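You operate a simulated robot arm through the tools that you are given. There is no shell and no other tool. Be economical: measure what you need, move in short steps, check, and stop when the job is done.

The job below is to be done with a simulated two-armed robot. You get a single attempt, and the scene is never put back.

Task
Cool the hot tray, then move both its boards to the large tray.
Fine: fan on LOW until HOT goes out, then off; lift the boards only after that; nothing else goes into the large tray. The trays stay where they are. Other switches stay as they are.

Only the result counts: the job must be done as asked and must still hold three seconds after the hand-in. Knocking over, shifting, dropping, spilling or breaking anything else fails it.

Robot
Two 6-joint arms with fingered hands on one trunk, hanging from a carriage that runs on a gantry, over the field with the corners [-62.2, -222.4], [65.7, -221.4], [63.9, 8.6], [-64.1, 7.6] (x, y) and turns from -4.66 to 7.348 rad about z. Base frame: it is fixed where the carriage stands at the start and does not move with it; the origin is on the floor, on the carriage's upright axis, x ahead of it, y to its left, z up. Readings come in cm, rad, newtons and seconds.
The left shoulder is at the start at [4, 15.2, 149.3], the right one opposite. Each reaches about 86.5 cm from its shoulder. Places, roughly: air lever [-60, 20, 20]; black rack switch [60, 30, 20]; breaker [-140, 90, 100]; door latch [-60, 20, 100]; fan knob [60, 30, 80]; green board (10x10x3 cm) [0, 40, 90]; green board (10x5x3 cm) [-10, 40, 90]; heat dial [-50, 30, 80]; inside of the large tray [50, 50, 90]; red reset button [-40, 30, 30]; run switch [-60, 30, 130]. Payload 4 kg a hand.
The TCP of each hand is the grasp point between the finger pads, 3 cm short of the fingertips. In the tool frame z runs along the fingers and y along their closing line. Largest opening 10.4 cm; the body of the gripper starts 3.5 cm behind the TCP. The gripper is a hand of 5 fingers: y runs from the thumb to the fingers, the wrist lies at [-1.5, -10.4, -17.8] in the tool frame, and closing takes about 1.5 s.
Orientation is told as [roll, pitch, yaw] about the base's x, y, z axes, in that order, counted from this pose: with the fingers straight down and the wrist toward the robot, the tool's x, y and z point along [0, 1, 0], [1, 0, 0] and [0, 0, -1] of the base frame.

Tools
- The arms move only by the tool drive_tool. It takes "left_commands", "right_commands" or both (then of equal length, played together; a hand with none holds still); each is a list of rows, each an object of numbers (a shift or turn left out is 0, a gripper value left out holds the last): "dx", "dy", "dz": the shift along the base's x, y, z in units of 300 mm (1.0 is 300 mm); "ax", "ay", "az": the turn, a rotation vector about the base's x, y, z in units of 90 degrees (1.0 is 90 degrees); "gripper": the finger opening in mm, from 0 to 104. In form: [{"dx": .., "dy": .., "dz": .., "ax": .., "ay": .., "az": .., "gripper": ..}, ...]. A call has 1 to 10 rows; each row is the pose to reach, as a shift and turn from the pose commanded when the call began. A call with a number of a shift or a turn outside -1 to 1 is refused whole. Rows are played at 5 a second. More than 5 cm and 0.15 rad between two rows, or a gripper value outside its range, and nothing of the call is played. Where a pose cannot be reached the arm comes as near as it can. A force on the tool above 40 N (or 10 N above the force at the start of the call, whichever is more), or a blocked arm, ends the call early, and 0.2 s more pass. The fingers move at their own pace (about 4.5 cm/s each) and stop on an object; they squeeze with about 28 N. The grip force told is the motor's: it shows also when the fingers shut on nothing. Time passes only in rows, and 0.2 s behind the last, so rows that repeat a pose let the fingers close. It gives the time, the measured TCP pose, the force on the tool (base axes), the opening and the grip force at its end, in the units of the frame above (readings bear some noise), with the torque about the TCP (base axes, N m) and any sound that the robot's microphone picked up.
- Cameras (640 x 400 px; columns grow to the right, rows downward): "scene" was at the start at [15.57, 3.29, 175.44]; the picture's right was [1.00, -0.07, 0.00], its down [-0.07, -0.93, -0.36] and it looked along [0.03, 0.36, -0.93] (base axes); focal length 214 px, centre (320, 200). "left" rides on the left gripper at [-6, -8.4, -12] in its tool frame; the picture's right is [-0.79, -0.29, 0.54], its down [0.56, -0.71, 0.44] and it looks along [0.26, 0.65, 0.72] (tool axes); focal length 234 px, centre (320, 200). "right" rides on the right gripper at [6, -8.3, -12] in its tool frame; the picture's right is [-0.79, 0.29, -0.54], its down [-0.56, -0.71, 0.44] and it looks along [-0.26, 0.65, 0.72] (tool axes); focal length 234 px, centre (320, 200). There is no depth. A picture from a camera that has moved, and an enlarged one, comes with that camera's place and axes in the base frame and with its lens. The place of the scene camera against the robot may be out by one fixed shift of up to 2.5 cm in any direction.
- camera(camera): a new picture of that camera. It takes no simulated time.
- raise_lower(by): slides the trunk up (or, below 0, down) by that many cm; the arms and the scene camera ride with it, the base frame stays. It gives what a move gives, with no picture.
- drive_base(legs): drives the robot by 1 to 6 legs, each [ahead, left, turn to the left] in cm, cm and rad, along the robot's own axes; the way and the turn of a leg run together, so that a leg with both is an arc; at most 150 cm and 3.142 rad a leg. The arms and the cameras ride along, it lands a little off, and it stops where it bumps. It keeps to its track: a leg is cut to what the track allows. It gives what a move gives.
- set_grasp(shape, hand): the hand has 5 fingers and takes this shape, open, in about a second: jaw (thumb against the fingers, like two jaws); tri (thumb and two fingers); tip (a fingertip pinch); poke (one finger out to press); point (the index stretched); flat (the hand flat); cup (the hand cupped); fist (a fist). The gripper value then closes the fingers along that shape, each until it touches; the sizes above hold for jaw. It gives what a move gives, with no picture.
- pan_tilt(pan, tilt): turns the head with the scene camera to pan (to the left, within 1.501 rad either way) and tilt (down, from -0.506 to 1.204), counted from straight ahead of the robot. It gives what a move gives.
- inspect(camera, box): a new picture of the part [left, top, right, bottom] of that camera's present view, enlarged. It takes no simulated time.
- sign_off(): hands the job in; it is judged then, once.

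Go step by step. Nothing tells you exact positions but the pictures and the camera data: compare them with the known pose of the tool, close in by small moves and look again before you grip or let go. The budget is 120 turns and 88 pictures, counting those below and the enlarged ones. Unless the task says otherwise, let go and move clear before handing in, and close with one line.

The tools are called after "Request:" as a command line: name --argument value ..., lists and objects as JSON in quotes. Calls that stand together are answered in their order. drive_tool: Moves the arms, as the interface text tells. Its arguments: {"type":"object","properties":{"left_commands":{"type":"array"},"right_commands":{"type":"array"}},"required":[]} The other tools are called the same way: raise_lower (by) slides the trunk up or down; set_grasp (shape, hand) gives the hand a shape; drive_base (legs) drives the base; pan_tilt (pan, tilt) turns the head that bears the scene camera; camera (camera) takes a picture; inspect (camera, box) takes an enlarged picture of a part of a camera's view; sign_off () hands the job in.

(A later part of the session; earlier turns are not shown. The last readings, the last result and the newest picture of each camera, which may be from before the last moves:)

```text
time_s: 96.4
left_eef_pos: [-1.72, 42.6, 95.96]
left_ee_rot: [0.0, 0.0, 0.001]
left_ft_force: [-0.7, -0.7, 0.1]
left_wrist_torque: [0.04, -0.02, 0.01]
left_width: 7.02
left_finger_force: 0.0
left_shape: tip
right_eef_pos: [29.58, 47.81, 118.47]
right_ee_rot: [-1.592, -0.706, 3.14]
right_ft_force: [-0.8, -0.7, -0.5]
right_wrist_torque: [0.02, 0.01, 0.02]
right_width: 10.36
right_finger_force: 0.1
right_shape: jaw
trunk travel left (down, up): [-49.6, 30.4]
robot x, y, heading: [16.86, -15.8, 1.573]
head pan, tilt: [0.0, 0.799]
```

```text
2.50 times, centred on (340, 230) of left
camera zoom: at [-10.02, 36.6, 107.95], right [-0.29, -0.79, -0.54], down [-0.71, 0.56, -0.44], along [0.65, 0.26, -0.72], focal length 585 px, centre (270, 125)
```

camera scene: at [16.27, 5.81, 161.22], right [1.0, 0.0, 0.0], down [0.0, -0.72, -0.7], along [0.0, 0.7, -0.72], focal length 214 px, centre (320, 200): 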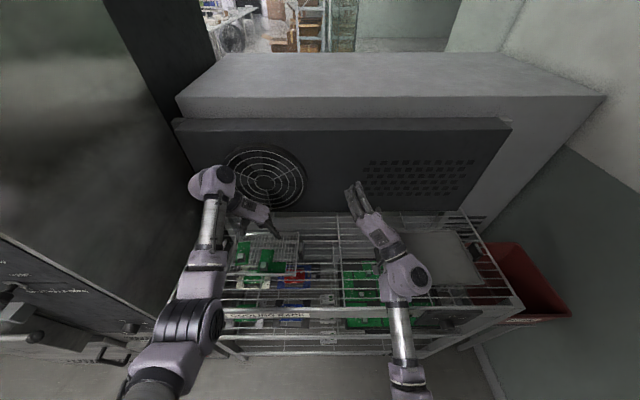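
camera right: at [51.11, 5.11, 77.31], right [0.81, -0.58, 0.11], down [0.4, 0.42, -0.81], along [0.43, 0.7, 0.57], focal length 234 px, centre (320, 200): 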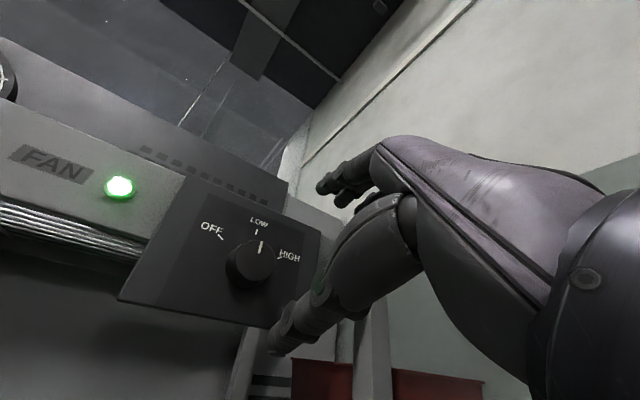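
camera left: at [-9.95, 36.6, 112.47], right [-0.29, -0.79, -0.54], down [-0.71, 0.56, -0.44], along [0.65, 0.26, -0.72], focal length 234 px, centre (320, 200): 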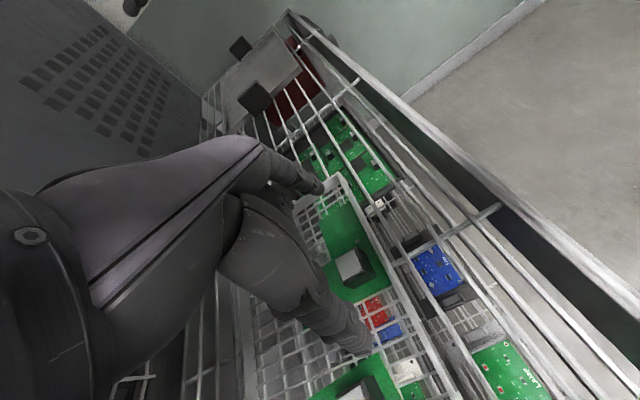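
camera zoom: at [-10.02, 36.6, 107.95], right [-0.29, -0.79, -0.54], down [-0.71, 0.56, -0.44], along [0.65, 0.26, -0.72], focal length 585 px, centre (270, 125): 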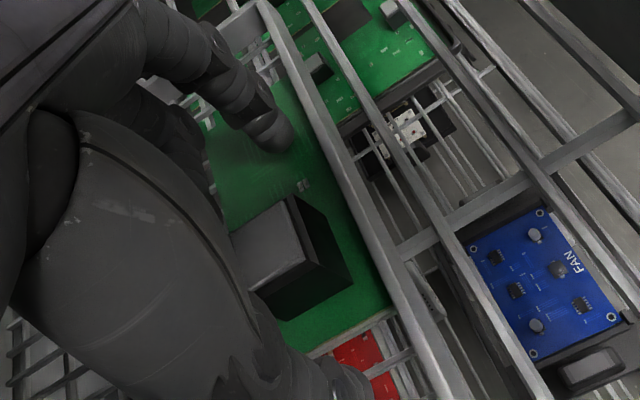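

Thumb and finger straddle the block. I close.

Request:
drive_tool --left_commands '[{"gripper": 50}, {"gripper": 30}, {"gripper": 15}, {"gripper": 10}, {"gripper": 10}, {"gripper": 10}, {"gripper": 10}, {"gripper": 10}]'

Request:
inspect --camera "scene" --box '[210, 220, 310, 282]'

```text
time_s: 98.2
left_eef_pos: [-1.73, 42.63, 95.96]
left_ee_rot: [0.0, 0.0, -0.001]
left_ft_force: [-0.4, 1.6, -0.1]
left_wrist_torque: [-0.01, -0.05, 0.06]
left_width: 1.86
left_finger_force: 28.2
left_shape: tip
right_eef_pos: [29.58, 47.94, 118.57]
right_ee_rot: [-1.592, -0.706, 3.141]
right_ft_force: [0.3, 0.3, 0.3]
right_wrist_torque: [0.03, 0.0, -0.01]
right_width: 10.36
right_finger_force: 0.1
right_shape: jaw
trunk travel left (down, up): [-49.6, 30.4]
robot x, y, heading: [17.09, -15.79, 1.57]
head pan, tilt: [0.0, 0.799]
```

```text
6.40 times, centred on (260, 251) of scene
camera zoom: at [16.27, 5.81, 161.22], right [1.0, 0.0, 0.0], down [0.0, -0.72, -0.7], along [0.0, 0.7, -0.72], focal length 1373 px, centre (704, -126)
```

zoom: 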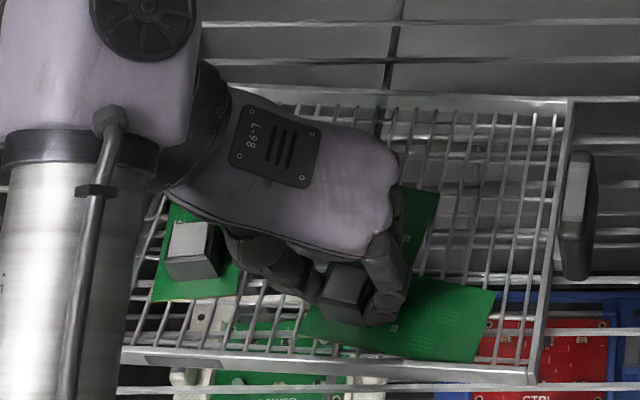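

The board twisted slightly in the grip and nudged the wire tray's right end forward a little. I'll lift the board now and deal with the tray afterwards.

Request:
drive_tool --left_commands '[{"dz": 0.02}, {"dz": 0.05}, {"dz": 0.1}, {"dz": 0.1}]'

Request:
inspect --camera "scene" --box '[210, 210, 322, 280]'

```text
time_s: 99.2
left_eef_pos: [-1.85, 42.68, 98.86]
left_ee_rot: [0.001, 0.001, 0.001]
left_ft_force: [0.4, -0.7, -0.3]
left_wrist_torque: [-0.02, 0.03, -0.01]
left_width: 1.81
left_finger_force: 28.4
left_shape: tip
right_eef_pos: [29.6, 47.96, 118.42]
right_ee_rot: [-1.594, -0.704, 3.141]
right_ft_force: [-0.4, -1.0, 0.1]
right_wrist_torque: [0.01, -0.02, 0.02]
right_width: 10.36
right_finger_force: 0.2
right_shape: jaw
trunk travel left (down, up): [-49.6, 30.4]
robot x, y, heading: [17.28, -15.78, 1.57]
head pan, tilt: [0.0, 0.799]
```

```text
5.71 times, centred on (266, 245) of scene
camera zoom: at [16.27, 5.8, 161.21], right [1.0, 0.0, 0.0], down [0.0, -0.72, -0.7], along [0.0, 0.7, -0.72], focal length 1226 px, centre (629, -57)
```

zoom: 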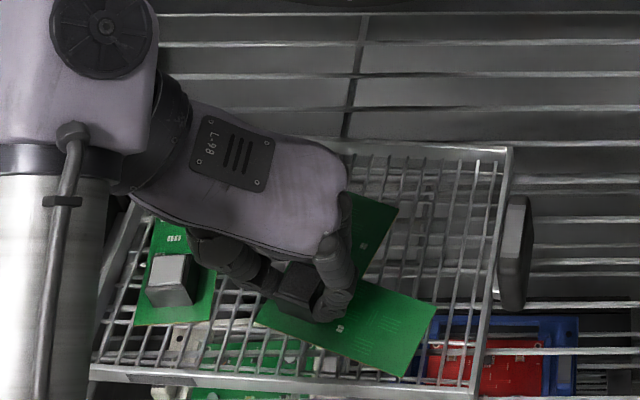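

The board is held securely. I lift it clear and carry it to the right over the large tray.

Request:
drive_tool --left_commands '[{"dz": 0.12}, {"dz": 0.24}, {"dz": 0.36}, {"dz": 0.45}, {"dz": 0.45}]'

Request:
drive_base --legs '[[0, -46.5, 0]]'

Request:
camera --camera "scene"

Request:
camera --camera "left"

```text
time_s: 100.4
left_eef_pos: [-1.32, 47.65, 109.28]
left_ee_rot: [0.0, -0.001, 0.001]
left_ft_force: [1.0, 0.9, -0.5]
left_wrist_torque: [0.02, -0.02, -0.01]
left_width: 1.8
left_finger_force: 28.0
left_shape: tip
left hand out of reach, approached as far as the arm can: row 1, 2, 3, 4, 5
right_eef_pos: [29.56, 47.79, 118.47]
right_ee_rot: [-1.592, -0.702, 3.137]
right_ft_force: [0.2, 0.2, -0.4]
right_wrist_torque: [0.0, 0.0, -0.02]
right_width: 10.36
right_finger_force: 0.1
right_shape: jaw
trunk travel left (down, up): [-49.6, 30.4]
robot x, y, heading: [17.18, -16.06, 1.574]
head pan, tilt: [0.0, 0.799]
```

```text
time_s: 103.2
left_eef_pos: [45.02, 47.6, 109.25]
left_ee_rot: [0.0, -0.001, 0.0]
left_ft_force: [0.4, -0.4, -0.5]
left_wrist_torque: [-0.03, 0.01, -0.03]
left_width: 1.81
left_finger_force: 28.7
left_shape: tip
right_eef_pos: [76.04, 47.83, 118.47]
right_ee_rot: [-1.594, -0.703, 3.141]
right_ft_force: [0.6, 0.7, -0.1]
right_wrist_torque: [0.02, 0.0, -0.01]
right_width: 10.35
right_finger_force: 0.0
right_shape: jaw
trunk travel left (down, up): [-49.6, 30.4]
robot x, y, heading: [63.69, -16.07, 1.571]
head pan, tilt: [0.0, 0.799]
```

```text
26 pictures are left
camera scene: at [62.68, 5.8, 161.21], right [1.0, 0.0, 0.0], down [0.0, -0.72, -0.7], along [0.0, 0.7, -0.72], focal length 214 px, centre (320, 200)
```

scene: 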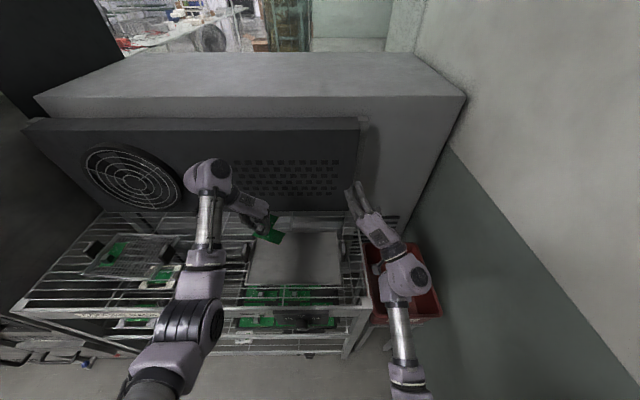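

```text
25 pictures are left
camera left: at [36.77, 41.56, 121.31], right [-0.29, -0.79, -0.54], down [-0.71, 0.56, -0.44], along [0.65, 0.26, -0.72], focal length 234 px, centre (320, 200)
```

left: 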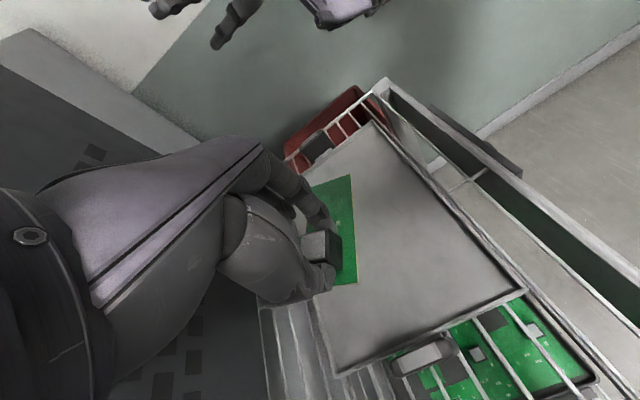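

The large tray spans about x 39.5–72.5, y 36.6–58.5. I bring the board to y 45.5 and lower to z 99, then look.

Request:
drive_tool --left_commands '[{"dz": -0.12, "dy": -0.03}, {"dz": -0.24, "dy": -0.07}, {"dz": -0.33, "dy": -0.07}, {"dz": -0.4, "dy": -0.07}, {"dz": -0.43, "dy": -0.07}, {"dz": -0.43, "dy": -0.07}]'

Request:
inspect --camera "scene" --box '[200, 190, 360, 290]'

```text
time_s: 104.6
left_eef_pos: [45.02, 45.42, 96.43]
left_ee_rot: [0.0, -0.001, 0.0]
left_ft_force: [0.6, 0.7, -1.0]
left_wrist_torque: [-0.02, 0.01, 0.03]
left_width: 1.8
left_finger_force: 28.5
left_shape: tip
right_eef_pos: [75.97, 47.78, 118.52]
right_ee_rot: [-1.593, -0.707, 3.142]
right_ft_force: [-0.5, -0.1, 0.6]
right_wrist_torque: [0.02, 0.02, 0.01]
right_width: 10.35
right_finger_force: 0.1
right_shape: jaw
trunk travel left (down, up): [-49.6, 30.4]
robot x, y, heading: [63.39, -16.49, 1.573]
head pan, tilt: [0.0, 0.799]
```

```text
4.00 times, centred on (280, 240) of scene
camera zoom: at [62.66, 5.8, 161.21], right [1.0, 0.0, 0.0], down [0.0, -0.72, -0.7], along [0.0, 0.7, -0.72], focal length 858 px, centre (480, 40)
```

zoom: 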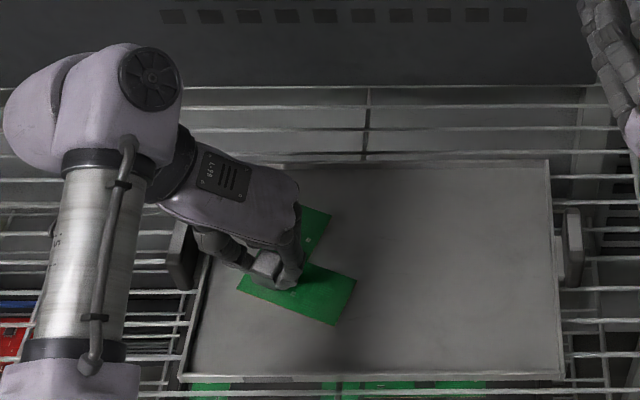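

No contact yet; the board is well inside the tray. I lower in small steps until it touches.

Request:
drive_tool --left_commands '[{"dz": -0.012}, {"dz": -0.024}, {"dz": -0.024}]'

Request:
drive_tool --left_commands '[{"dz": -0.012}, {"dz": -0.024}, {"dz": -0.024}]'

```text
time_s: 105.4
left_eef_pos: [45.09, 45.56, 95.72]
left_ee_rot: [0.003, -0.001, -0.002]
left_ft_force: [0.8, -3.3, 9.2]
left_wrist_torque: [-0.11, -0.11, 0.0]
left_width: 1.84
left_finger_force: 28.1
left_shape: tip
right_eef_pos: [75.81, 47.9, 118.45]
right_ee_rot: [-1.595, -0.706, 3.14]
right_ft_force: [0.0, 0.4, -0.5]
right_wrist_torque: [-0.05, -0.04, -0.02]
right_width: 10.38
right_finger_force: 0.1
right_shape: jaw
trunk travel left (down, up): [-49.6, 30.4]
robot x, y, heading: [63.6, -15.95, 1.573]
head pan, tilt: [0.0, 0.799]
```

```text
time_s: 106.0
left_eef_pos: [44.98, 45.85, 95.79]
left_ee_rot: [0.014, -0.002, 0.0]
left_ft_force: [-0.4, 0.2, 14.9]
left_wrist_torque: [-0.05, -0.04, 0.05]
left_width: 1.91
left_finger_force: 27.9
left_shape: tip
right_eef_pos: [75.88, 48.04, 118.49]
right_ee_rot: [-1.593, -0.704, 3.141]
right_ft_force: [0.8, -0.2, 0.2]
right_wrist_torque: [0.0, -0.05, 0.0]
right_width: 10.38
right_finger_force: 0.1
right_shape: jaw
trunk travel left (down, up): [-49.6, 30.4]
robot x, y, heading: [63.41, -15.83, 1.573]
head pan, tilt: [0.0, 0.799]
stopped in row 2 (left hand): the force on the tool passed its limit at 44 N (the readings are from after the stop); the commanded pose is now the measured one
```

The board rests on the tray. I release and lift clear.

Request:
drive_tool --left_commands '[{"dz": 0.005}, {"gripper": 25, "dz": 0.005}, {"gripper": 40, "dz": 0.005}, {"gripper": 60, "dz": 0.005}, {"gripper": 70, "dz": 0.005}, {"gripper": 70, "dz": 0.05}, {"gripper": 70, "dz": 0.15}, {"gripper": 70, "dz": 0.28}, {"gripper": 70, "dz": 0.38}, {"gripper": 70, "dz": 0.45}]'

Request:
drive_base --legs '[[0, 46.5, 0]]'

Request:
camera --camera "scene"

Request:
inspect --camera "scene" --box '[200, 200, 360, 300]'

Request:
camera --camera "left"

```text
time_s: 108.2
left_eef_pos: [45.25, 46.96, 108.28]
left_ee_rot: [0.006, -0.003, 0.0]
left_ft_force: [-1.1, 0.1, 0.1]
left_wrist_torque: [0.02, 0.02, 0.0]
left_width: 6.97
left_finger_force: 0.0
left_shape: tip
left hand out of reach, approached as far as the arm can: row 9, 10
right_eef_pos: [76.02, 47.95, 118.5]
right_ee_rot: [-1.592, -0.705, 3.139]
right_ft_force: [-0.7, -0.3, 0.0]
right_wrist_torque: [-0.03, 0.04, -0.02]
right_width: 10.39
right_finger_force: 0.1
right_shape: jaw
trunk travel left (down, up): [-49.6, 30.4]
robot x, y, heading: [63.21, -15.7, 1.573]
head pan, tilt: [0.0, 0.799]
```

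```text
time_s: 111.0
left_eef_pos: [-1.44, 47.1, 108.23]
left_ee_rot: [0.007, -0.002, -0.004]
left_ft_force: [-0.1, -0.4, 0.1]
left_wrist_torque: [0.0, -0.04, -0.02]
left_width: 6.95
left_finger_force: 0.1
left_shape: tip
right_eef_pos: [29.24, 47.94, 118.54]
right_ee_rot: [-1.594, -0.708, 3.136]
right_ft_force: [-0.1, 0.0, -0.6]
right_wrist_torque: [0.04, -0.04, 0.01]
right_width: 10.34
right_finger_force: 0.1
right_shape: jaw
trunk travel left (down, up): [-49.6, 30.4]
robot x, y, heading: [16.46, -15.96, 1.567]
head pan, tilt: [0.0, 0.799]
```

```text
23 pictures are left
camera scene: at [15.86, 5.88, 161.21], right [1.0, 0.0, 0.0], down [0.0, -0.72, -0.7], along [0.0, 0.7, -0.72], focal length 214 px, centre (320, 200)
```

scene: 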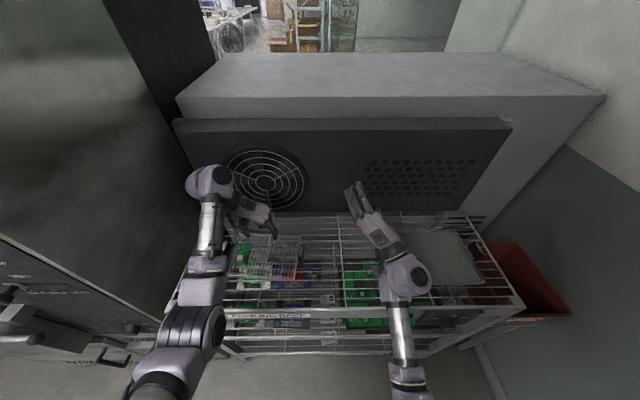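

```text
4.00 times, centred on (280, 250) of scene
camera zoom: at [15.86, 5.88, 161.21], right [1.0, 0.0, 0.0], down [0.0, -0.72, -0.7], along [0.0, 0.7, -0.72], focal length 858 px, centre (480, 0)
```

zoom: 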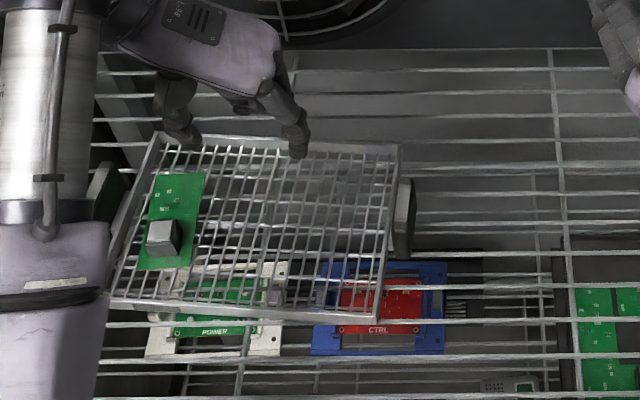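

```text
21 pictures are left
camera left: at [-9.71, 41.0, 120.2], right [-0.29, -0.78, -0.55], down [-0.7, 0.57, -0.43], along [0.65, 0.26, -0.71], focal length 234 px, centre (320, 200)
```

left: 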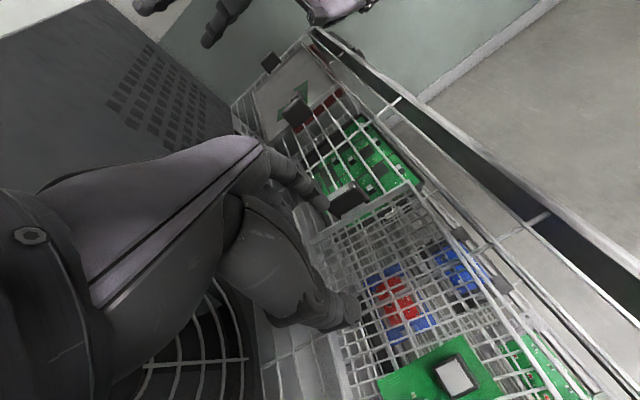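

The L board is in the large tray. The wire tray is rotated about 5° (its right end ~2 cm nearer the robot); I'll correct that after taking the second board. Its block is at about [-10.2, 45.2]; I'll grip with the hand yawed +12° so the pinch doesn't twist it.

Request:
drive_base --legs '[[0, 5, 0]]'

Request:
drive_tool --left_commands '[{"dx": -0.05, "dy": -0.03, "az": 0.06, "gripper": 48}, {"dx": -0.1, "dy": -0.063, "az": 0.13}, {"dx": -0.1, "dy": -0.063, "dz": -0.1, "az": 0.13}, {"dx": -0.1, "dy": -0.063, "dz": -0.2, "az": 0.13}, {"dx": -0.1, "dy": -0.063, "dz": -0.25, "az": 0.13}, {"dx": -0.1, "dy": -0.063, "dz": -0.25, "az": 0.13}]'

Request:
camera --camera "left"

Request:
inspect --camera "scene" --box '[210, 200, 338, 280]'

```text
time_s: 111.9
left_eef_pos: [-6.39, 47.03, 108.23]
left_ee_rot: [0.007, 0.0, -0.006]
left_ft_force: [-0.1, 0.0, -0.5]
left_wrist_torque: [-0.02, -0.01, 0.0]
left_width: 6.98
left_finger_force: 0.0
left_shape: tip
right_eef_pos: [24.33, 48.06, 118.41]
right_ee_rot: [-1.593, -0.705, 3.135]
right_ft_force: [-0.1, 0.7, -0.3]
right_wrist_torque: [-0.01, 0.01, -0.04]
right_width: 10.38
right_finger_force: 0.1
right_shape: jaw
trunk travel left (down, up): [-49.6, 30.4]
robot x, y, heading: [11.85, -15.62, 1.57]
head pan, tilt: [0.0, 0.799]
```

```text
time_s: 113.3
left_eef_pos: [-9.25, 45.09, 100.8]
left_ee_rot: [0.009, -0.001, 0.198]
left_ft_force: [-0.6, -0.1, 0.3]
left_wrist_torque: [-0.03, -0.03, -0.01]
left_width: 4.83
left_finger_force: 0.1
left_shape: tip
right_eef_pos: [24.4, 47.93, 118.49]
right_ee_rot: [-1.592, -0.705, 3.134]
right_ft_force: [0.2, -0.5, 0.8]
right_wrist_torque: [0.03, -0.02, -0.01]
right_width: 10.36
right_finger_force: 0.0
right_shape: jaw
trunk travel left (down, up): [-49.6, 30.4]
robot x, y, heading: [11.58, -15.87, 1.565]
head pan, tilt: [0.0, 0.799]
```

```text
20 pictures are left
camera left: at [-16.26, 37.52, 112.67], right [-0.13, -0.83, -0.55], down [-0.8, 0.41, -0.43], along [0.58, 0.39, -0.71], focal length 234 px, centre (320, 200)
```

left: 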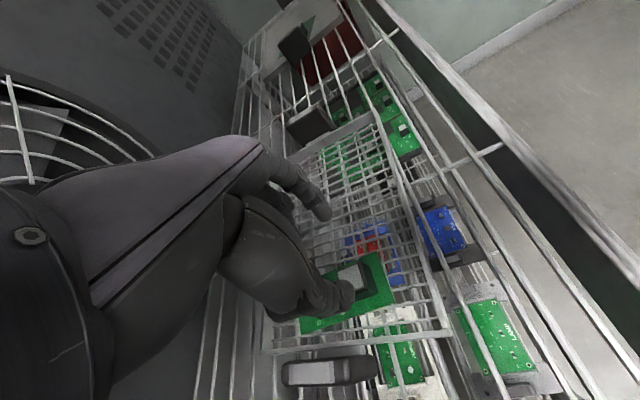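

```text
5.00 times, centred on (274, 240) of scene
camera zoom: at [10.94, 5.9, 161.22], right [1.0, 0.0, 0.0], down [0.0, -0.72, -0.7], along [0.0, 0.7, -0.72], focal length 1072 px, centre (550, 0)
```

zoom: 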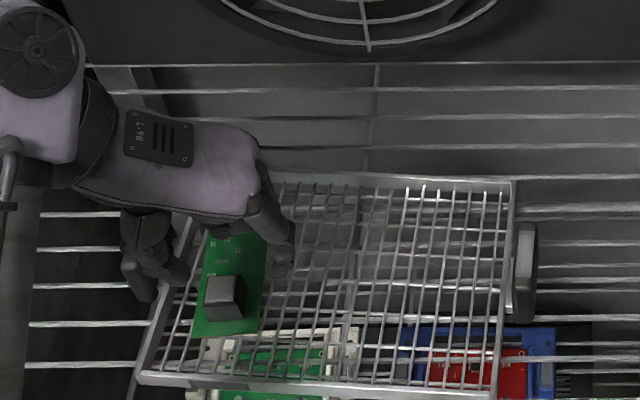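

Block is at about [-10.3, 45.3]. I nudge slightly left and lower carefully between the block and the tray's left wall.

Request:
drive_tool --left_commands '[{"dx": -0.01}, {"dx": -0.01, "dz": -0.05}, {"dx": -0.01, "dz": -0.1}, {"dx": -0.01, "dz": -0.152}, {"dx": -0.01, "dz": -0.152}]'

Request:
inspect --camera "scene" --box '[210, 200, 338, 280]'

Request:
inspect --camera "left" --box '[240, 170, 440, 330]'

```text
time_s: 114.5
left_eef_pos: [-9.54, 45.38, 96.24]
left_ee_rot: [0.009, -0.003, 0.197]
left_ft_force: [0.4, -0.1, 0.4]
left_wrist_torque: [-0.01, 0.0, -0.01]
left_width: 4.83
left_finger_force: 0.0
left_shape: tip
right_eef_pos: [24.36, 47.9, 118.4]
right_ee_rot: [-1.594, -0.705, 3.135]
right_ft_force: [-0.2, -0.6, 0.7]
right_wrist_torque: [0.03, 0.0, -0.01]
right_width: 10.38
right_finger_force: 0.0
right_shape: jaw
trunk travel left (down, up): [-49.6, 30.4]
robot x, y, heading: [11.64, -15.74, 1.571]
head pan, tilt: [0.0, 0.799]
```

```text
5.00 times, centred on (274, 240) of scene
camera zoom: at [10.94, 5.91, 161.22], right [1.0, 0.0, 0.0], down [0.0, -0.72, -0.7], along [0.0, 0.7, -0.72], focal length 1072 px, centre (550, 0)
```

zoom: 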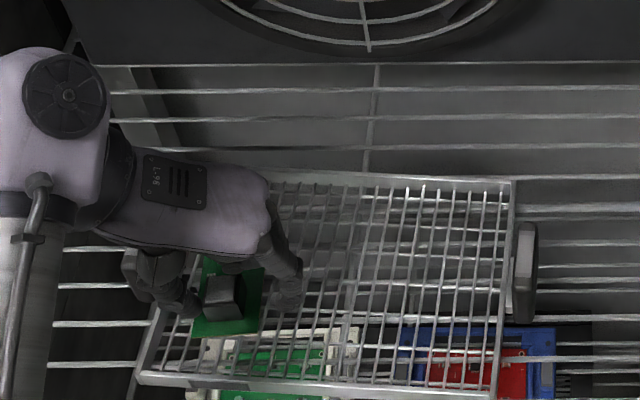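

```text
2.50 times, centred on (340, 250) of left
camera zoom: at [-16.51, 37.58, 108.16], right [-0.13, -0.83, -0.55], down [-0.8, 0.41, -0.43], along [0.58, 0.39, -0.71], focal length 585 px, centre (270, 75)
```

zoom: 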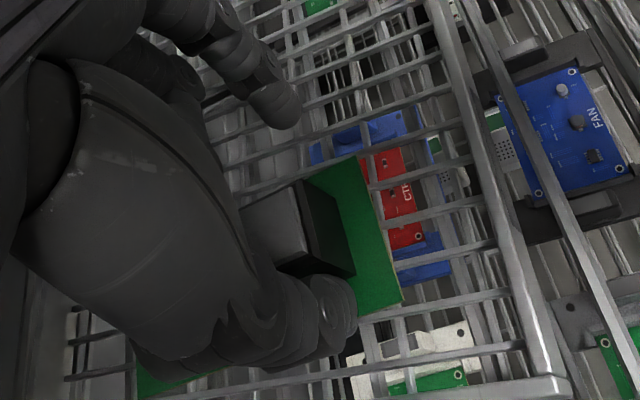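

Thumb and finger straddle the block well. I close on it.

Request:
drive_tool --left_commands '[{"gripper": 40}, {"gripper": 30}, {"gripper": 20}, {"gripper": 10}, {"gripper": 10}, {"gripper": 10}, {"gripper": 10}, {"gripper": 10}]'

Request:
drive_tool --left_commands '[{"dz": 0.02}, {"dz": 0.05}, {"dz": 0.1}, {"dz": 0.1}]'

Request:
inspect --camera "scene" --box '[210, 200, 338, 280]'

```text
time_s: 116.3
left_eef_pos: [-9.64, 45.17, 96.16]
left_ee_rot: [0.007, -0.001, 0.199]
left_ft_force: [-0.1, 0.3, -0.8]
left_wrist_torque: [-0.05, -0.04, -0.02]
left_width: 1.8
left_finger_force: 28.1
left_shape: tip
right_eef_pos: [24.46, 48.02, 118.42]
right_ee_rot: [-1.594, -0.704, 3.135]
right_ft_force: [-0.4, -0.7, 0.9]
right_wrist_torque: [0.0, -0.02, -0.01]
right_width: 10.36
right_finger_force: 0.0
right_shape: jaw
trunk travel left (down, up): [-49.6, 30.4]
robot x, y, heading: [11.42, -15.89, 1.567]
head pan, tilt: [0.0, 0.799]
```

```text
time_s: 117.3
left_eef_pos: [-9.6, 45.31, 99.23]
left_ee_rot: [0.008, -0.003, 0.2]
left_ft_force: [-0.3, -0.3, 0.5]
left_wrist_torque: [0.01, 0.0, -0.05]
left_width: 1.79
left_finger_force: 28.6
left_shape: tip
right_eef_pos: [24.47, 47.95, 118.6]
right_ee_rot: [-1.592, -0.704, 3.134]
right_ft_force: [0.2, 0.7, 0.1]
right_wrist_torque: [-0.01, 0.04, 0.02]
right_width: 10.4
right_finger_force: 0.0
right_shape: jaw
trunk travel left (down, up): [-49.6, 30.4]
robot x, y, heading: [11.76, -15.97, 1.567]
head pan, tilt: [0.0, 0.799]
```

```text
5.00 times, centred on (274, 240) of scene
camera zoom: at [10.94, 5.9, 161.21], right [1.0, 0.0, 0.0], down [0.0, -0.72, -0.7], along [0.0, 0.7, -0.72], focal length 1072 px, centre (550, 0)
```

zoom: 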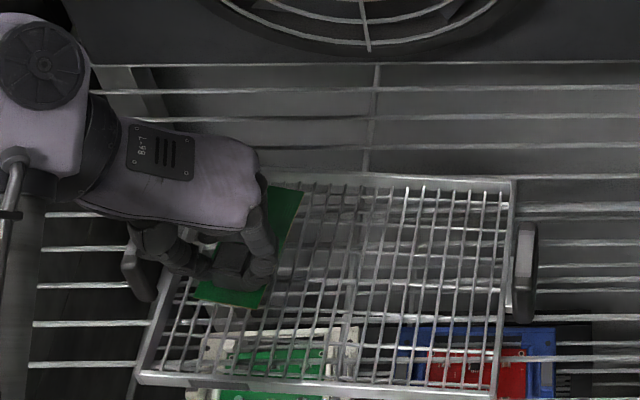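

The second board is up and the tray did not move. I lift and carry it to the right side of the large tray.

Request:
drive_tool --left_commands '[{"dz": 0.1}, {"dz": 0.2}, {"dz": 0.3}, {"dz": 0.33}]'

Request:
drive_base --legs '[[0, -53, 0]]'

Request:
drive_tool --left_commands '[{"dx": 0.1}, {"dx": 0.2}, {"dx": 0.3}, {"dx": 0.4}, {"dx": 0.5}, {"dx": 0.6}, {"dx": 0.6}]'

Request:
camera --camera "scene"

```text
time_s: 118.3
left_eef_pos: [-9.66, 45.3, 109.18]
left_ee_rot: [0.007, -0.001, 0.2]
left_ft_force: [0.1, -0.2, -1.2]
left_wrist_torque: [-0.01, 0.0, -0.01]
left_width: 1.8
left_finger_force: 27.7
left_shape: tip
right_eef_pos: [24.37, 48.03, 118.48]
right_ee_rot: [-1.594, -0.707, 3.135]
right_ft_force: [-0.3, 0.7, -0.3]
right_wrist_torque: [0.0, -0.02, -0.01]
right_width: 10.37
right_finger_force: 0.0
right_shape: jaw
trunk travel left (down, up): [-49.6, 30.4]
robot x, y, heading: [11.63, -16.08, 1.565]
head pan, tilt: [0.0, 0.799]
```

```text
time_s: 121.4
left_eef_pos: [42.65, 44.98, 109.12]
left_ee_rot: [0.006, -0.001, 0.198]
left_ft_force: [-0.1, 0.5, 0.5]
left_wrist_torque: [-0.04, 0.02, 0.01]
left_width: 1.78
left_finger_force: 28.0
left_shape: tip
right_eef_pos: [76.6, 47.56, 118.45]
right_ee_rot: [-1.594, -0.705, 3.133]
right_ft_force: [-0.8, 0.5, 0.4]
right_wrist_torque: [0.01, 0.02, -0.01]
right_width: 10.36
right_finger_force: 0.2
right_shape: jaw
trunk travel left (down, up): [-49.6, 30.4]
robot x, y, heading: [64.15, -16.37, 1.565]
head pan, tilt: [0.0, 0.799]
```

```text
time_s: 123.0
left_eef_pos: [60.63, 44.94, 109.05]
left_ee_rot: [0.007, -0.002, 0.198]
left_ft_force: [0.7, 0.2, -0.2]
left_wrist_torque: [0.0, 0.02, -0.02]
left_width: 1.78
left_finger_force: 28.0
left_shape: tip
right_eef_pos: [76.68, 47.69, 118.44]
right_ee_rot: [-1.594, -0.705, 3.131]
right_ft_force: [0.0, 0.3, 0.8]
right_wrist_torque: [-0.01, -0.03, 0.04]
right_width: 10.38
right_finger_force: 0.1
right_shape: jaw
trunk travel left (down, up): [-49.6, 30.4]
robot x, y, heading: [63.76, -16.27, 1.566]
head pan, tilt: [0.0, 0.799]
```

```text
15 pictures are left
camera scene: at [63.09, 5.62, 161.21], right [1.0, -0.01, 0.0], down [0.0, -0.72, -0.7], along [0.0, 0.7, -0.72], focal length 214 px, centre (320, 200)
```

scene: 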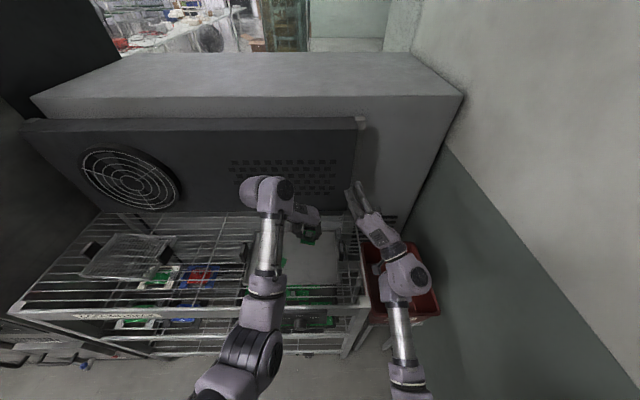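

Clear of the right hand and over the tray. I lower to just above the tray floor and check.

Request:
drive_tool --left_commands '[{"dx": 0.04, "dz": -0.1}, {"dx": 0.04, "dz": -0.2}, {"dx": 0.04, "dz": -0.3}, {"dx": 0.04, "dz": -0.41}, {"dx": 0.04, "dz": -0.41}]'

Request:
inspect --camera "scene" --box '[220, 190, 380, 290]'

```text
time_s: 124.2
left_eef_pos: [61.88, 44.98, 96.79]
left_ee_rot: [0.009, -0.002, 0.197]
left_ft_force: [1.1, -1.1, -0.7]
left_wrist_torque: [0.02, 0.02, 0.03]
left_width: 1.8
left_finger_force: 27.9
left_shape: tip
right_eef_pos: [76.64, 47.7, 118.53]
right_ee_rot: [-1.593, -0.704, 3.133]
right_ft_force: [-0.3, -1.0, -0.3]
right_wrist_torque: [0.02, 0.0, 0.02]
right_width: 10.39
right_finger_force: 0.1
right_shape: jaw
trunk travel left (down, up): [-49.6, 30.4]
robot x, y, heading: [63.88, -16.18, 1.564]
head pan, tilt: [0.0, 0.799]
```

```text
4.00 times, centred on (300, 240) of scene
camera zoom: at [63.11, 5.62, 161.22], right [1.0, -0.01, 0.0], down [0.0, -0.72, -0.7], along [0.0, 0.7, -0.72], focal length 858 px, centre (400, 40)
```

zoom: 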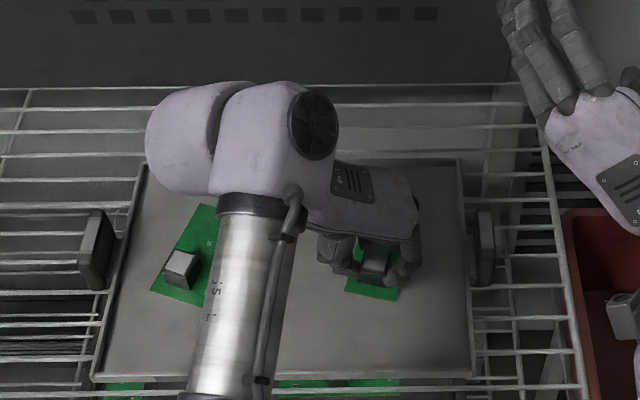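

The board is inside the tray, apart from the L board. I lower until contact and release.

Request:
drive_tool --left_commands '[{"dz": -0.01}, {"dz": -0.02}, {"dz": -0.028}, {"dz": -0.028}]'

Request:
drive_tool --left_commands '[{"gripper": 22}, {"gripper": 30}, {"gripper": 40}, {"gripper": 50}, {"gripper": 50}, {"gripper": 50, "dz": 0.05}, {"gripper": 50, "dz": 0.15}, {"gripper": 50, "dz": 0.28}, {"gripper": 50, "dz": 0.4}, {"gripper": 50, "dz": 0.45}]'

Request:
drive_tool --left_commands '[{"dx": -0.1}, {"dx": -0.2}, {"dx": -0.3}, {"dx": -0.4}, {"dx": -0.5}, {"dx": -0.6}, {"dx": -0.64}]'

Request:
inspect --camera "scene" --box '[180, 180, 400, 318]'

```text
time_s: 125.2
left_eef_pos: [61.84, 44.98, 96.07]
left_ee_rot: [0.009, 0.0, 0.198]
left_ft_force: [0.2, -2.2, 6.8]
left_wrist_torque: [-0.07, -0.07, 0.01]
left_width: 1.79
left_finger_force: 28.3
left_shape: tip
right_eef_pos: [76.58, 47.69, 118.4]
right_ee_rot: [-1.594, -0.704, 3.133]
right_ft_force: [-0.8, -0.4, 0.2]
right_wrist_torque: [0.02, -0.03, -0.01]
right_width: 10.38
right_finger_force: 0.0
right_shape: jaw
trunk travel left (down, up): [-49.6, 30.4]
robot x, y, heading: [63.92, -16.0, 1.564]
head pan, tilt: [0.0, 0.799]
```

```text
time_s: 127.4
left_eef_pos: [61.75, 44.92, 109.72]
left_ee_rot: [0.009, -0.002, 0.197]
left_ft_force: [0.3, 0.2, 0.1]
left_wrist_torque: [-0.03, 0.0, 0.0]
left_width: 4.97
left_finger_force: 0.1
left_shape: tip
right_eef_pos: [76.58, 47.55, 118.5]
right_ee_rot: [-1.594, -0.706, 3.132]
right_ft_force: [0.2, 0.2, 0.0]
right_wrist_torque: [0.0, 0.03, -0.01]
right_width: 10.36
right_finger_force: 0.3
right_shape: jaw
trunk travel left (down, up): [-49.6, 30.4]
robot x, y, heading: [63.83, -16.09, 1.56]
head pan, tilt: [0.0, 0.799]
```

```text
time_s: 129.0
left_eef_pos: [42.65, 44.99, 109.37]
left_ee_rot: [0.01, -0.004, 0.198]
left_ft_force: [0.0, -0.3, 1.1]
left_wrist_torque: [0.0, 0.01, -0.02]
left_width: 4.97
left_finger_force: 0.1
left_shape: tip
right_eef_pos: [76.69, 47.65, 118.44]
right_ee_rot: [-1.595, -0.705, 3.133]
right_ft_force: [-0.3, 0.1, 0.1]
right_wrist_torque: [-0.03, 0.02, -0.02]
right_width: 10.37
right_finger_force: 0.0
right_shape: jaw
trunk travel left (down, up): [-49.6, 30.4]
robot x, y, heading: [63.87, -15.94, 1.563]
head pan, tilt: [0.0, 0.799]
```

```text
2.90 times, centred on (290, 249) of scene
camera zoom: at [63.11, 5.62, 161.21], right [1.0, -0.01, 0.0], down [0.0, -0.72, -0.7], along [0.0, 0.7, -0.72], focal length 622 px, centre (407, 58)
```

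zoom: 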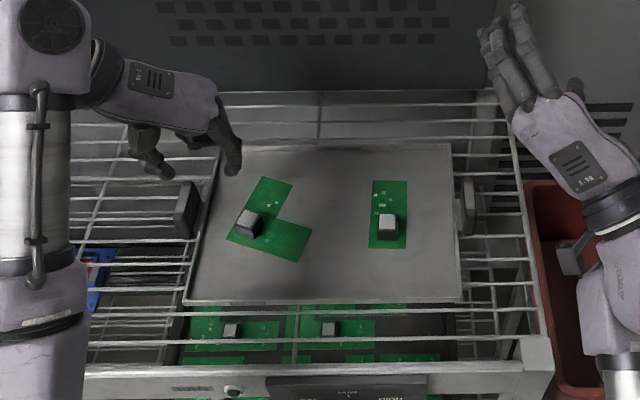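

Both boards lie in the large tray. Now I straighten the wire tray: I'll return and push its right handle gently back (+y) with closed fingertips.

Request:
drive_base --legs '[[-7, 0, 0], [0, 46.8, 0]]'

Request:
drive_tool --left_commands '[{"dx": 0.12, "gripper": 0}, {"dx": 0.24}, {"dx": 0.36}, {"dx": 0.49}, {"dx": 0.49}]'

Request:
inspect --camera "scene" --box '[190, 180, 350, 280]'

Request:
camera --camera "left"

```text
time_s: 132.4
left_eef_pos: [-4.48, 38.3, 109.43]
left_ee_rot: [0.011, -0.005, 0.197]
left_ft_force: [-0.2, 0.1, -0.3]
left_wrist_torque: [0.01, -0.01, -0.04]
left_width: 4.96
left_finger_force: 0.0
left_shape: tip
right_eef_pos: [29.47, 40.95, 118.56]
right_ee_rot: [-1.595, -0.706, 3.13]
right_ft_force: [0.1, 0.0, 0.5]
right_wrist_torque: [0.01, 0.02, 0.0]
right_width: 10.38
right_finger_force: 0.0
right_shape: jaw
trunk travel left (down, up): [-49.6, 30.4]
robot x, y, heading: [16.59, -22.91, 1.562]
head pan, tilt: [0.0, 0.799]
```

```text
time_s: 133.6
left_eef_pos: [10.33, 38.36, 109.35]
left_ee_rot: [0.01, -0.004, 0.196]
left_ft_force: [-0.2, -0.4, 0.1]
left_wrist_torque: [0.04, 0.01, 0.01]
left_width: 0.0
left_finger_force: 27.7
left_shape: tip
right_eef_pos: [29.57, 40.94, 118.49]
right_ee_rot: [-1.594, -0.704, 3.131]
right_ft_force: [0.6, -0.7, 0.2]
right_wrist_torque: [-0.01, -0.02, 0.03]
right_width: 10.38
right_finger_force: 0.0
right_shape: jaw
trunk travel left (down, up): [-49.6, 30.4]
robot x, y, heading: [16.64, -23.03, 1.562]
head pan, tilt: [0.0, 0.799]
```

```text
4.00 times, centred on (270, 230) of scene
camera zoom: at [15.91, -1.09, 161.22], right [1.0, -0.01, 0.0], down [-0.01, -0.72, -0.7], along [0.01, 0.7, -0.72], focal length 858 px, centre (520, 80)
```

zoom: 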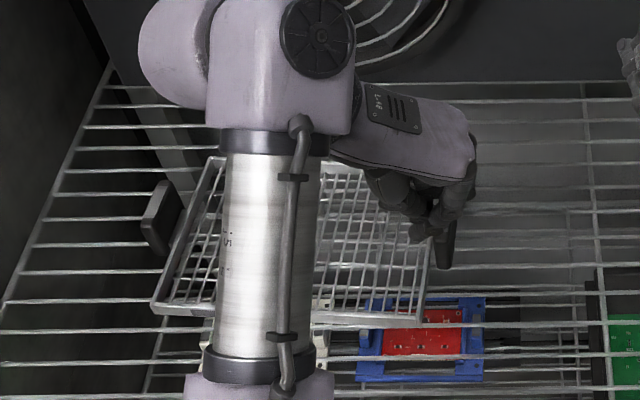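

```text
11 pictures are left
camera left: at [3.3, 30.71, 121.3], right [-0.13, -0.82, -0.55], down [-0.8, 0.41, -0.43], along [0.59, 0.39, -0.71], focal length 234 px, centre (320, 200)
```

left: 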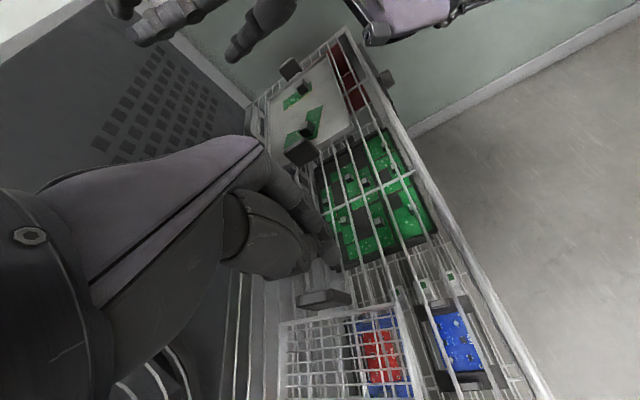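

Handle front is at about [9.8, 43]; the hand is just in front of it. I lower beside the tray corner and push gently in small steps.

Request:
drive_tool --left_commands '[{"dx": 0.01, "dz": -0.12}, {"dx": 0.01, "dz": -0.24}, {"dx": 0.01, "dz": -0.34}, {"dx": 0.01, "dz": -0.41}, {"dx": 0.01, "dz": -0.41}]'

Request:
drive_tool --left_commands '[{"dy": 0.03}, {"dy": 0.06}, {"dy": 0.09}, {"dy": 0.12}, {"dy": 0.14}, {"dy": 0.14}]'

Request:
inspect --camera "scene" --box '[190, 180, 350, 280]'

```text
time_s: 134.8
left_eef_pos: [10.46, 38.23, 97.1]
left_ee_rot: [0.012, -0.006, 0.194]
left_ft_force: [0.0, -0.4, 0.3]
left_wrist_torque: [0.0, 0.0, 0.03]
left_width: 0.0
left_finger_force: 27.8
left_shape: tip
right_eef_pos: [29.63, 40.91, 118.38]
right_ee_rot: [-1.594, -0.705, 3.133]
right_ft_force: [0.2, -0.4, 0.4]
right_wrist_torque: [-0.02, 0.02, -0.02]
right_width: 10.36
right_finger_force: 0.1
right_shape: jaw
trunk travel left (down, up): [-49.6, 30.4]
robot x, y, heading: [16.61, -22.96, 1.559]
head pan, tilt: [0.0, 0.799]
```

```text
time_s: 136.2
left_eef_pos: [10.6, 42.51, 97.08]
left_ee_rot: [0.012, -0.005, 0.195]
left_ft_force: [0.8, -0.1, -0.1]
left_wrist_torque: [0.0, 0.02, -0.04]
left_width: 0.01
left_finger_force: 28.3
left_shape: tip
right_eef_pos: [29.62, 40.79, 118.45]
right_ee_rot: [-1.594, -0.703, 3.129]
right_ft_force: [-0.2, 0.6, -0.3]
right_wrist_torque: [-0.01, -0.02, 0.0]
right_width: 10.36
right_finger_force: 0.0
right_shape: jaw
trunk travel left (down, up): [-49.6, 30.4]
robot x, y, heading: [16.67, -22.68, 1.565]
head pan, tilt: [0.0, 0.799]
```

```text
4.00 times, centred on (270, 230) of scene
camera zoom: at [15.93, -1.1, 161.21], right [1.0, -0.01, 0.0], down [-0.01, -0.72, -0.7], along [0.01, 0.7, -0.72], focal length 858 px, centre (520, 80)
```

zoom: 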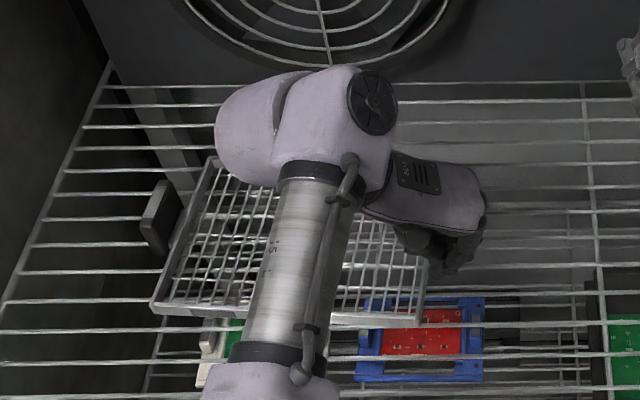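

No contact yet. I keep pushing in small steps while watching force and the corner.

Request:
drive_tool --left_commands '[{"dy": 0.015}, {"dy": 0.03}, {"dy": 0.045}, {"dy": 0.06}, {"dy": 0.06}]'

Request:
inspect --camera "scene" --box '[190, 180, 350, 280]'

```text
time_s: 137.4
left_eef_pos: [10.66, 44.32, 97.14]
left_ee_rot: [0.011, -0.006, 0.195]
left_ft_force: [-0.6, 0.2, -0.2]
left_wrist_torque: [0.02, 0.01, -0.02]
left_width: 0.0
left_finger_force: 27.9
left_shape: tip
right_eef_pos: [29.61, 40.93, 118.55]
right_ee_rot: [-1.594, -0.705, 3.13]
right_ft_force: [-0.4, -0.1, -0.5]
right_wrist_torque: [0.0, 0.01, 0.02]
right_width: 10.38
right_finger_force: 0.1
right_shape: jaw
trunk travel left (down, up): [-49.6, 30.4]
robot x, y, heading: [16.64, -22.49, 1.558]
head pan, tilt: [0.0, 0.799]
```

```text
4.00 times, centred on (270, 230) of scene
camera zoom: at [15.93, -1.1, 161.21], right [1.0, -0.01, 0.0], down [-0.01, -0.72, -0.7], along [0.01, 0.7, -0.72], focal length 858 px, centre (520, 80)
```

zoom: 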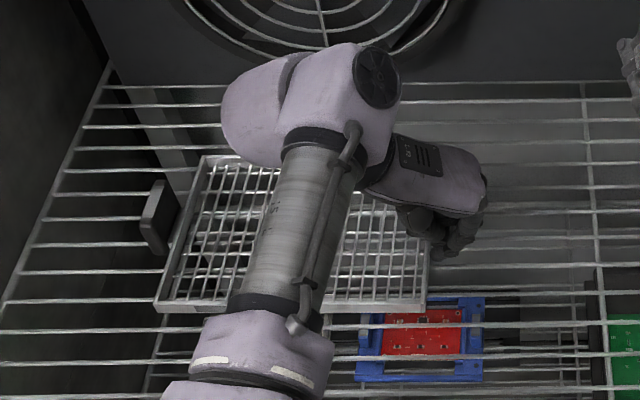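

The tray's corners now compute to within a few millimetres of their position before the nudge. I draw the hand back and up, and do a last check.

Request:
drive_tool --left_commands '[{"dy": -0.05}, {"dy": -0.12}, {"dy": -0.15, "dz": 0.08}, {"dy": -0.15, "dz": 0.22}, {"dy": -0.15, "dz": 0.36}, {"dy": -0.15, "dz": 0.45}]'

Request:
drive_base --legs '[[-35, 0, 0], [0, -10, 0]]'

Request:
camera --camera "scene"

Request:
inspect --camera "scene" --box '[220, 130, 420, 255]'

```text
time_s: 138.8
left_eef_pos: [10.54, 39.91, 110.68]
left_ee_rot: [0.009, -0.004, 0.196]
left_ft_force: [-0.6, -1.0, 0.1]
left_wrist_torque: [0.03, 0.01, 0.01]
left_width: 0.0
left_finger_force: 28.0
left_shape: tip
right_eef_pos: [29.6, 40.85, 118.53]
right_ee_rot: [-1.593, -0.705, 3.131]
right_ft_force: [-0.4, -0.7, -0.5]
right_wrist_torque: [-0.02, 0.01, 0.01]
right_width: 10.37
right_finger_force: 0.1
right_shape: jaw
trunk travel left (down, up): [-49.6, 30.4]
robot x, y, heading: [16.6, -22.9, 1.565]
head pan, tilt: [0.0, 0.799]
```

```text
time_s: 141.8
left_eef_pos: [20.27, 4.93, 110.69]
left_ee_rot: [0.009, -0.005, 0.195]
left_ft_force: [-0.1, 0.1, 0.1]
left_wrist_torque: [0.02, 0.01, 0.0]
left_width: 0.0
left_finger_force: 27.5
left_shape: tip
right_eef_pos: [39.39, 6.06, 118.43]
right_ee_rot: [-1.594, -0.703, 3.13]
right_ft_force: [-0.5, -0.2, -0.2]
right_wrist_torque: [-0.01, -0.04, 0.0]
right_width: 10.38
right_finger_force: 0.0
right_shape: jaw
trunk travel left (down, up): [-49.6, 30.4]
robot x, y, heading: [26.28, -57.86, 1.557]
head pan, tilt: [0.0, 0.799]
```

```text
8 pictures are left
camera scene: at [25.59, -35.93, 161.21], right [1.0, -0.01, 0.0], down [-0.01, -0.72, -0.7], along [0.01, 0.7, -0.72], focal length 214 px, centre (320, 200)
```

scene: 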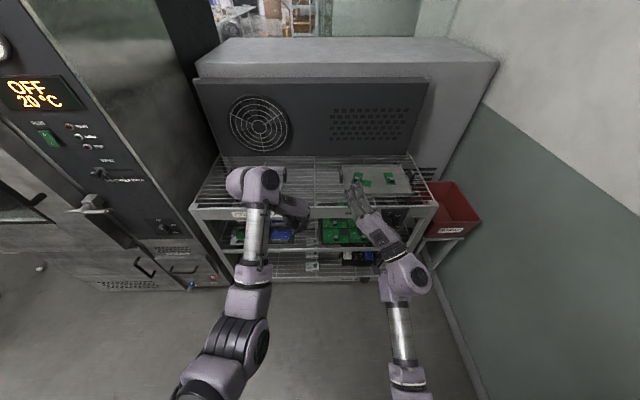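

```text
3.20 times, centred on (320, 192) of scene
camera zoom: at [25.59, -35.93, 161.21], right [1.0, -0.01, 0.0], down [-0.01, -0.72, -0.7], along [0.01, 0.7, -0.72], focal length 686 px, centre (320, 224)
```

zoom: 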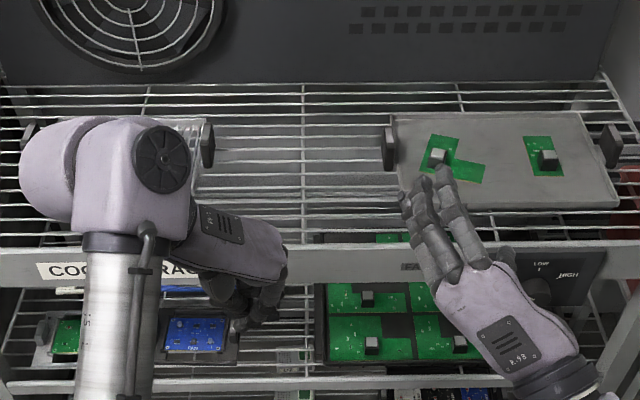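

Everything looks right. I'll reproduce the very first front view to compare the wire tray's position with its original one.

Request:
drive_base --legs '[[-23, 0, 0.01], [0, 26.3, 0]]'

Request:
raise_lower --by 25

Request:
drive_tool --left_commands '[{"dx": -0.12}, {"dx": -0.24}, {"dx": -0.36}, {"dx": -0.48}, {"dx": -0.6}, {"dx": -0.7}]'

Request:
inspect --camera "scene" --box '[265, 160, 385, 235]'

```text
time_s: 145.0
left_eef_pos: [-6.87, -17.97, 110.57]
left_ee_rot: [0.01, -0.004, 0.202]
left_ft_force: [0.0, -0.9, -1.8]
left_wrist_torque: [-0.01, -0.04, 0.0]
left_width: 0.0
left_finger_force: 27.8
left_shape: tip
right_eef_pos: [12.21, -16.75, 118.56]
right_ee_rot: [-1.593, -0.705, 3.137]
right_ft_force: [0.5, -0.4, 0.3]
right_wrist_torque: [0.0, -0.03, 0.01]
right_width: 10.36
right_finger_force: 0.1
right_shape: jaw
trunk travel left (down, up): [-49.6, 30.4]
robot x, y, heading: [0.06, -80.5, 1.567]
head pan, tilt: [0.0, 0.799]
```

```text
time_s: 147.6
left_eef_pos: [-6.88, -18.05, 135.66]
left_ee_rot: [0.01, -0.005, 0.201]
left_ft_force: [-0.1, 0.5, -0.3]
left_wrist_torque: [-0.02, -0.02, 0.0]
left_width: 0.0
left_finger_force: 28.6
left_shape: tip
right_eef_pos: [12.21, -16.8, 143.55]
right_ee_rot: [-1.593, -0.705, 3.139]
right_ft_force: [0.3, 0.1, 0.0]
right_wrist_torque: [-0.01, -0.04, 0.0]
right_width: 10.39
right_finger_force: 0.0
right_shape: jaw
trunk travel left (down, up): [-74.6, 5.4]
robot x, y, heading: [-0.32, -80.29, 1.57]
head pan, tilt: [0.0, 0.799]
```

```text
time_s: 149.0
left_eef_pos: [-27.8, -18.01, 135.7]
left_ee_rot: [0.011, -0.005, 0.203]
left_ft_force: [0.4, 0.1, 1.0]
left_wrist_torque: [0.01, -0.01, 0.01]
left_width: 0.01
left_finger_force: 28.2
left_shape: tip
right_eef_pos: [12.31, -16.78, 143.35]
right_ee_rot: [-1.593, -0.705, 3.139]
right_ft_force: [0.2, -0.1, 0.3]
right_wrist_torque: [-0.01, 0.01, 0.01]
right_width: 10.39
right_finger_force: 0.1
right_shape: jaw
trunk travel left (down, up): [-74.6, 5.4]
robot x, y, heading: [-0.17, -80.64, 1.568]
head pan, tilt: [0.0, 0.799]
```

```text
5.33 times, centred on (325, 198) of scene
camera zoom: at [-1.18, -58.86, 186.21], right [1.0, 0.0, 0.0], down [0.0, -0.72, -0.7], along [0.0, 0.7, -0.72], focal length 1144 px, centre (293, 213)
```

zoom: 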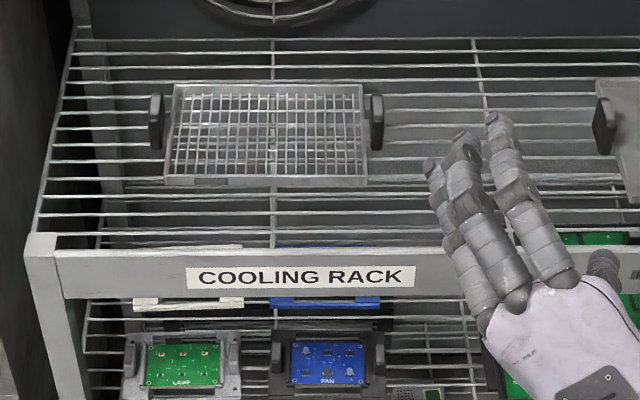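

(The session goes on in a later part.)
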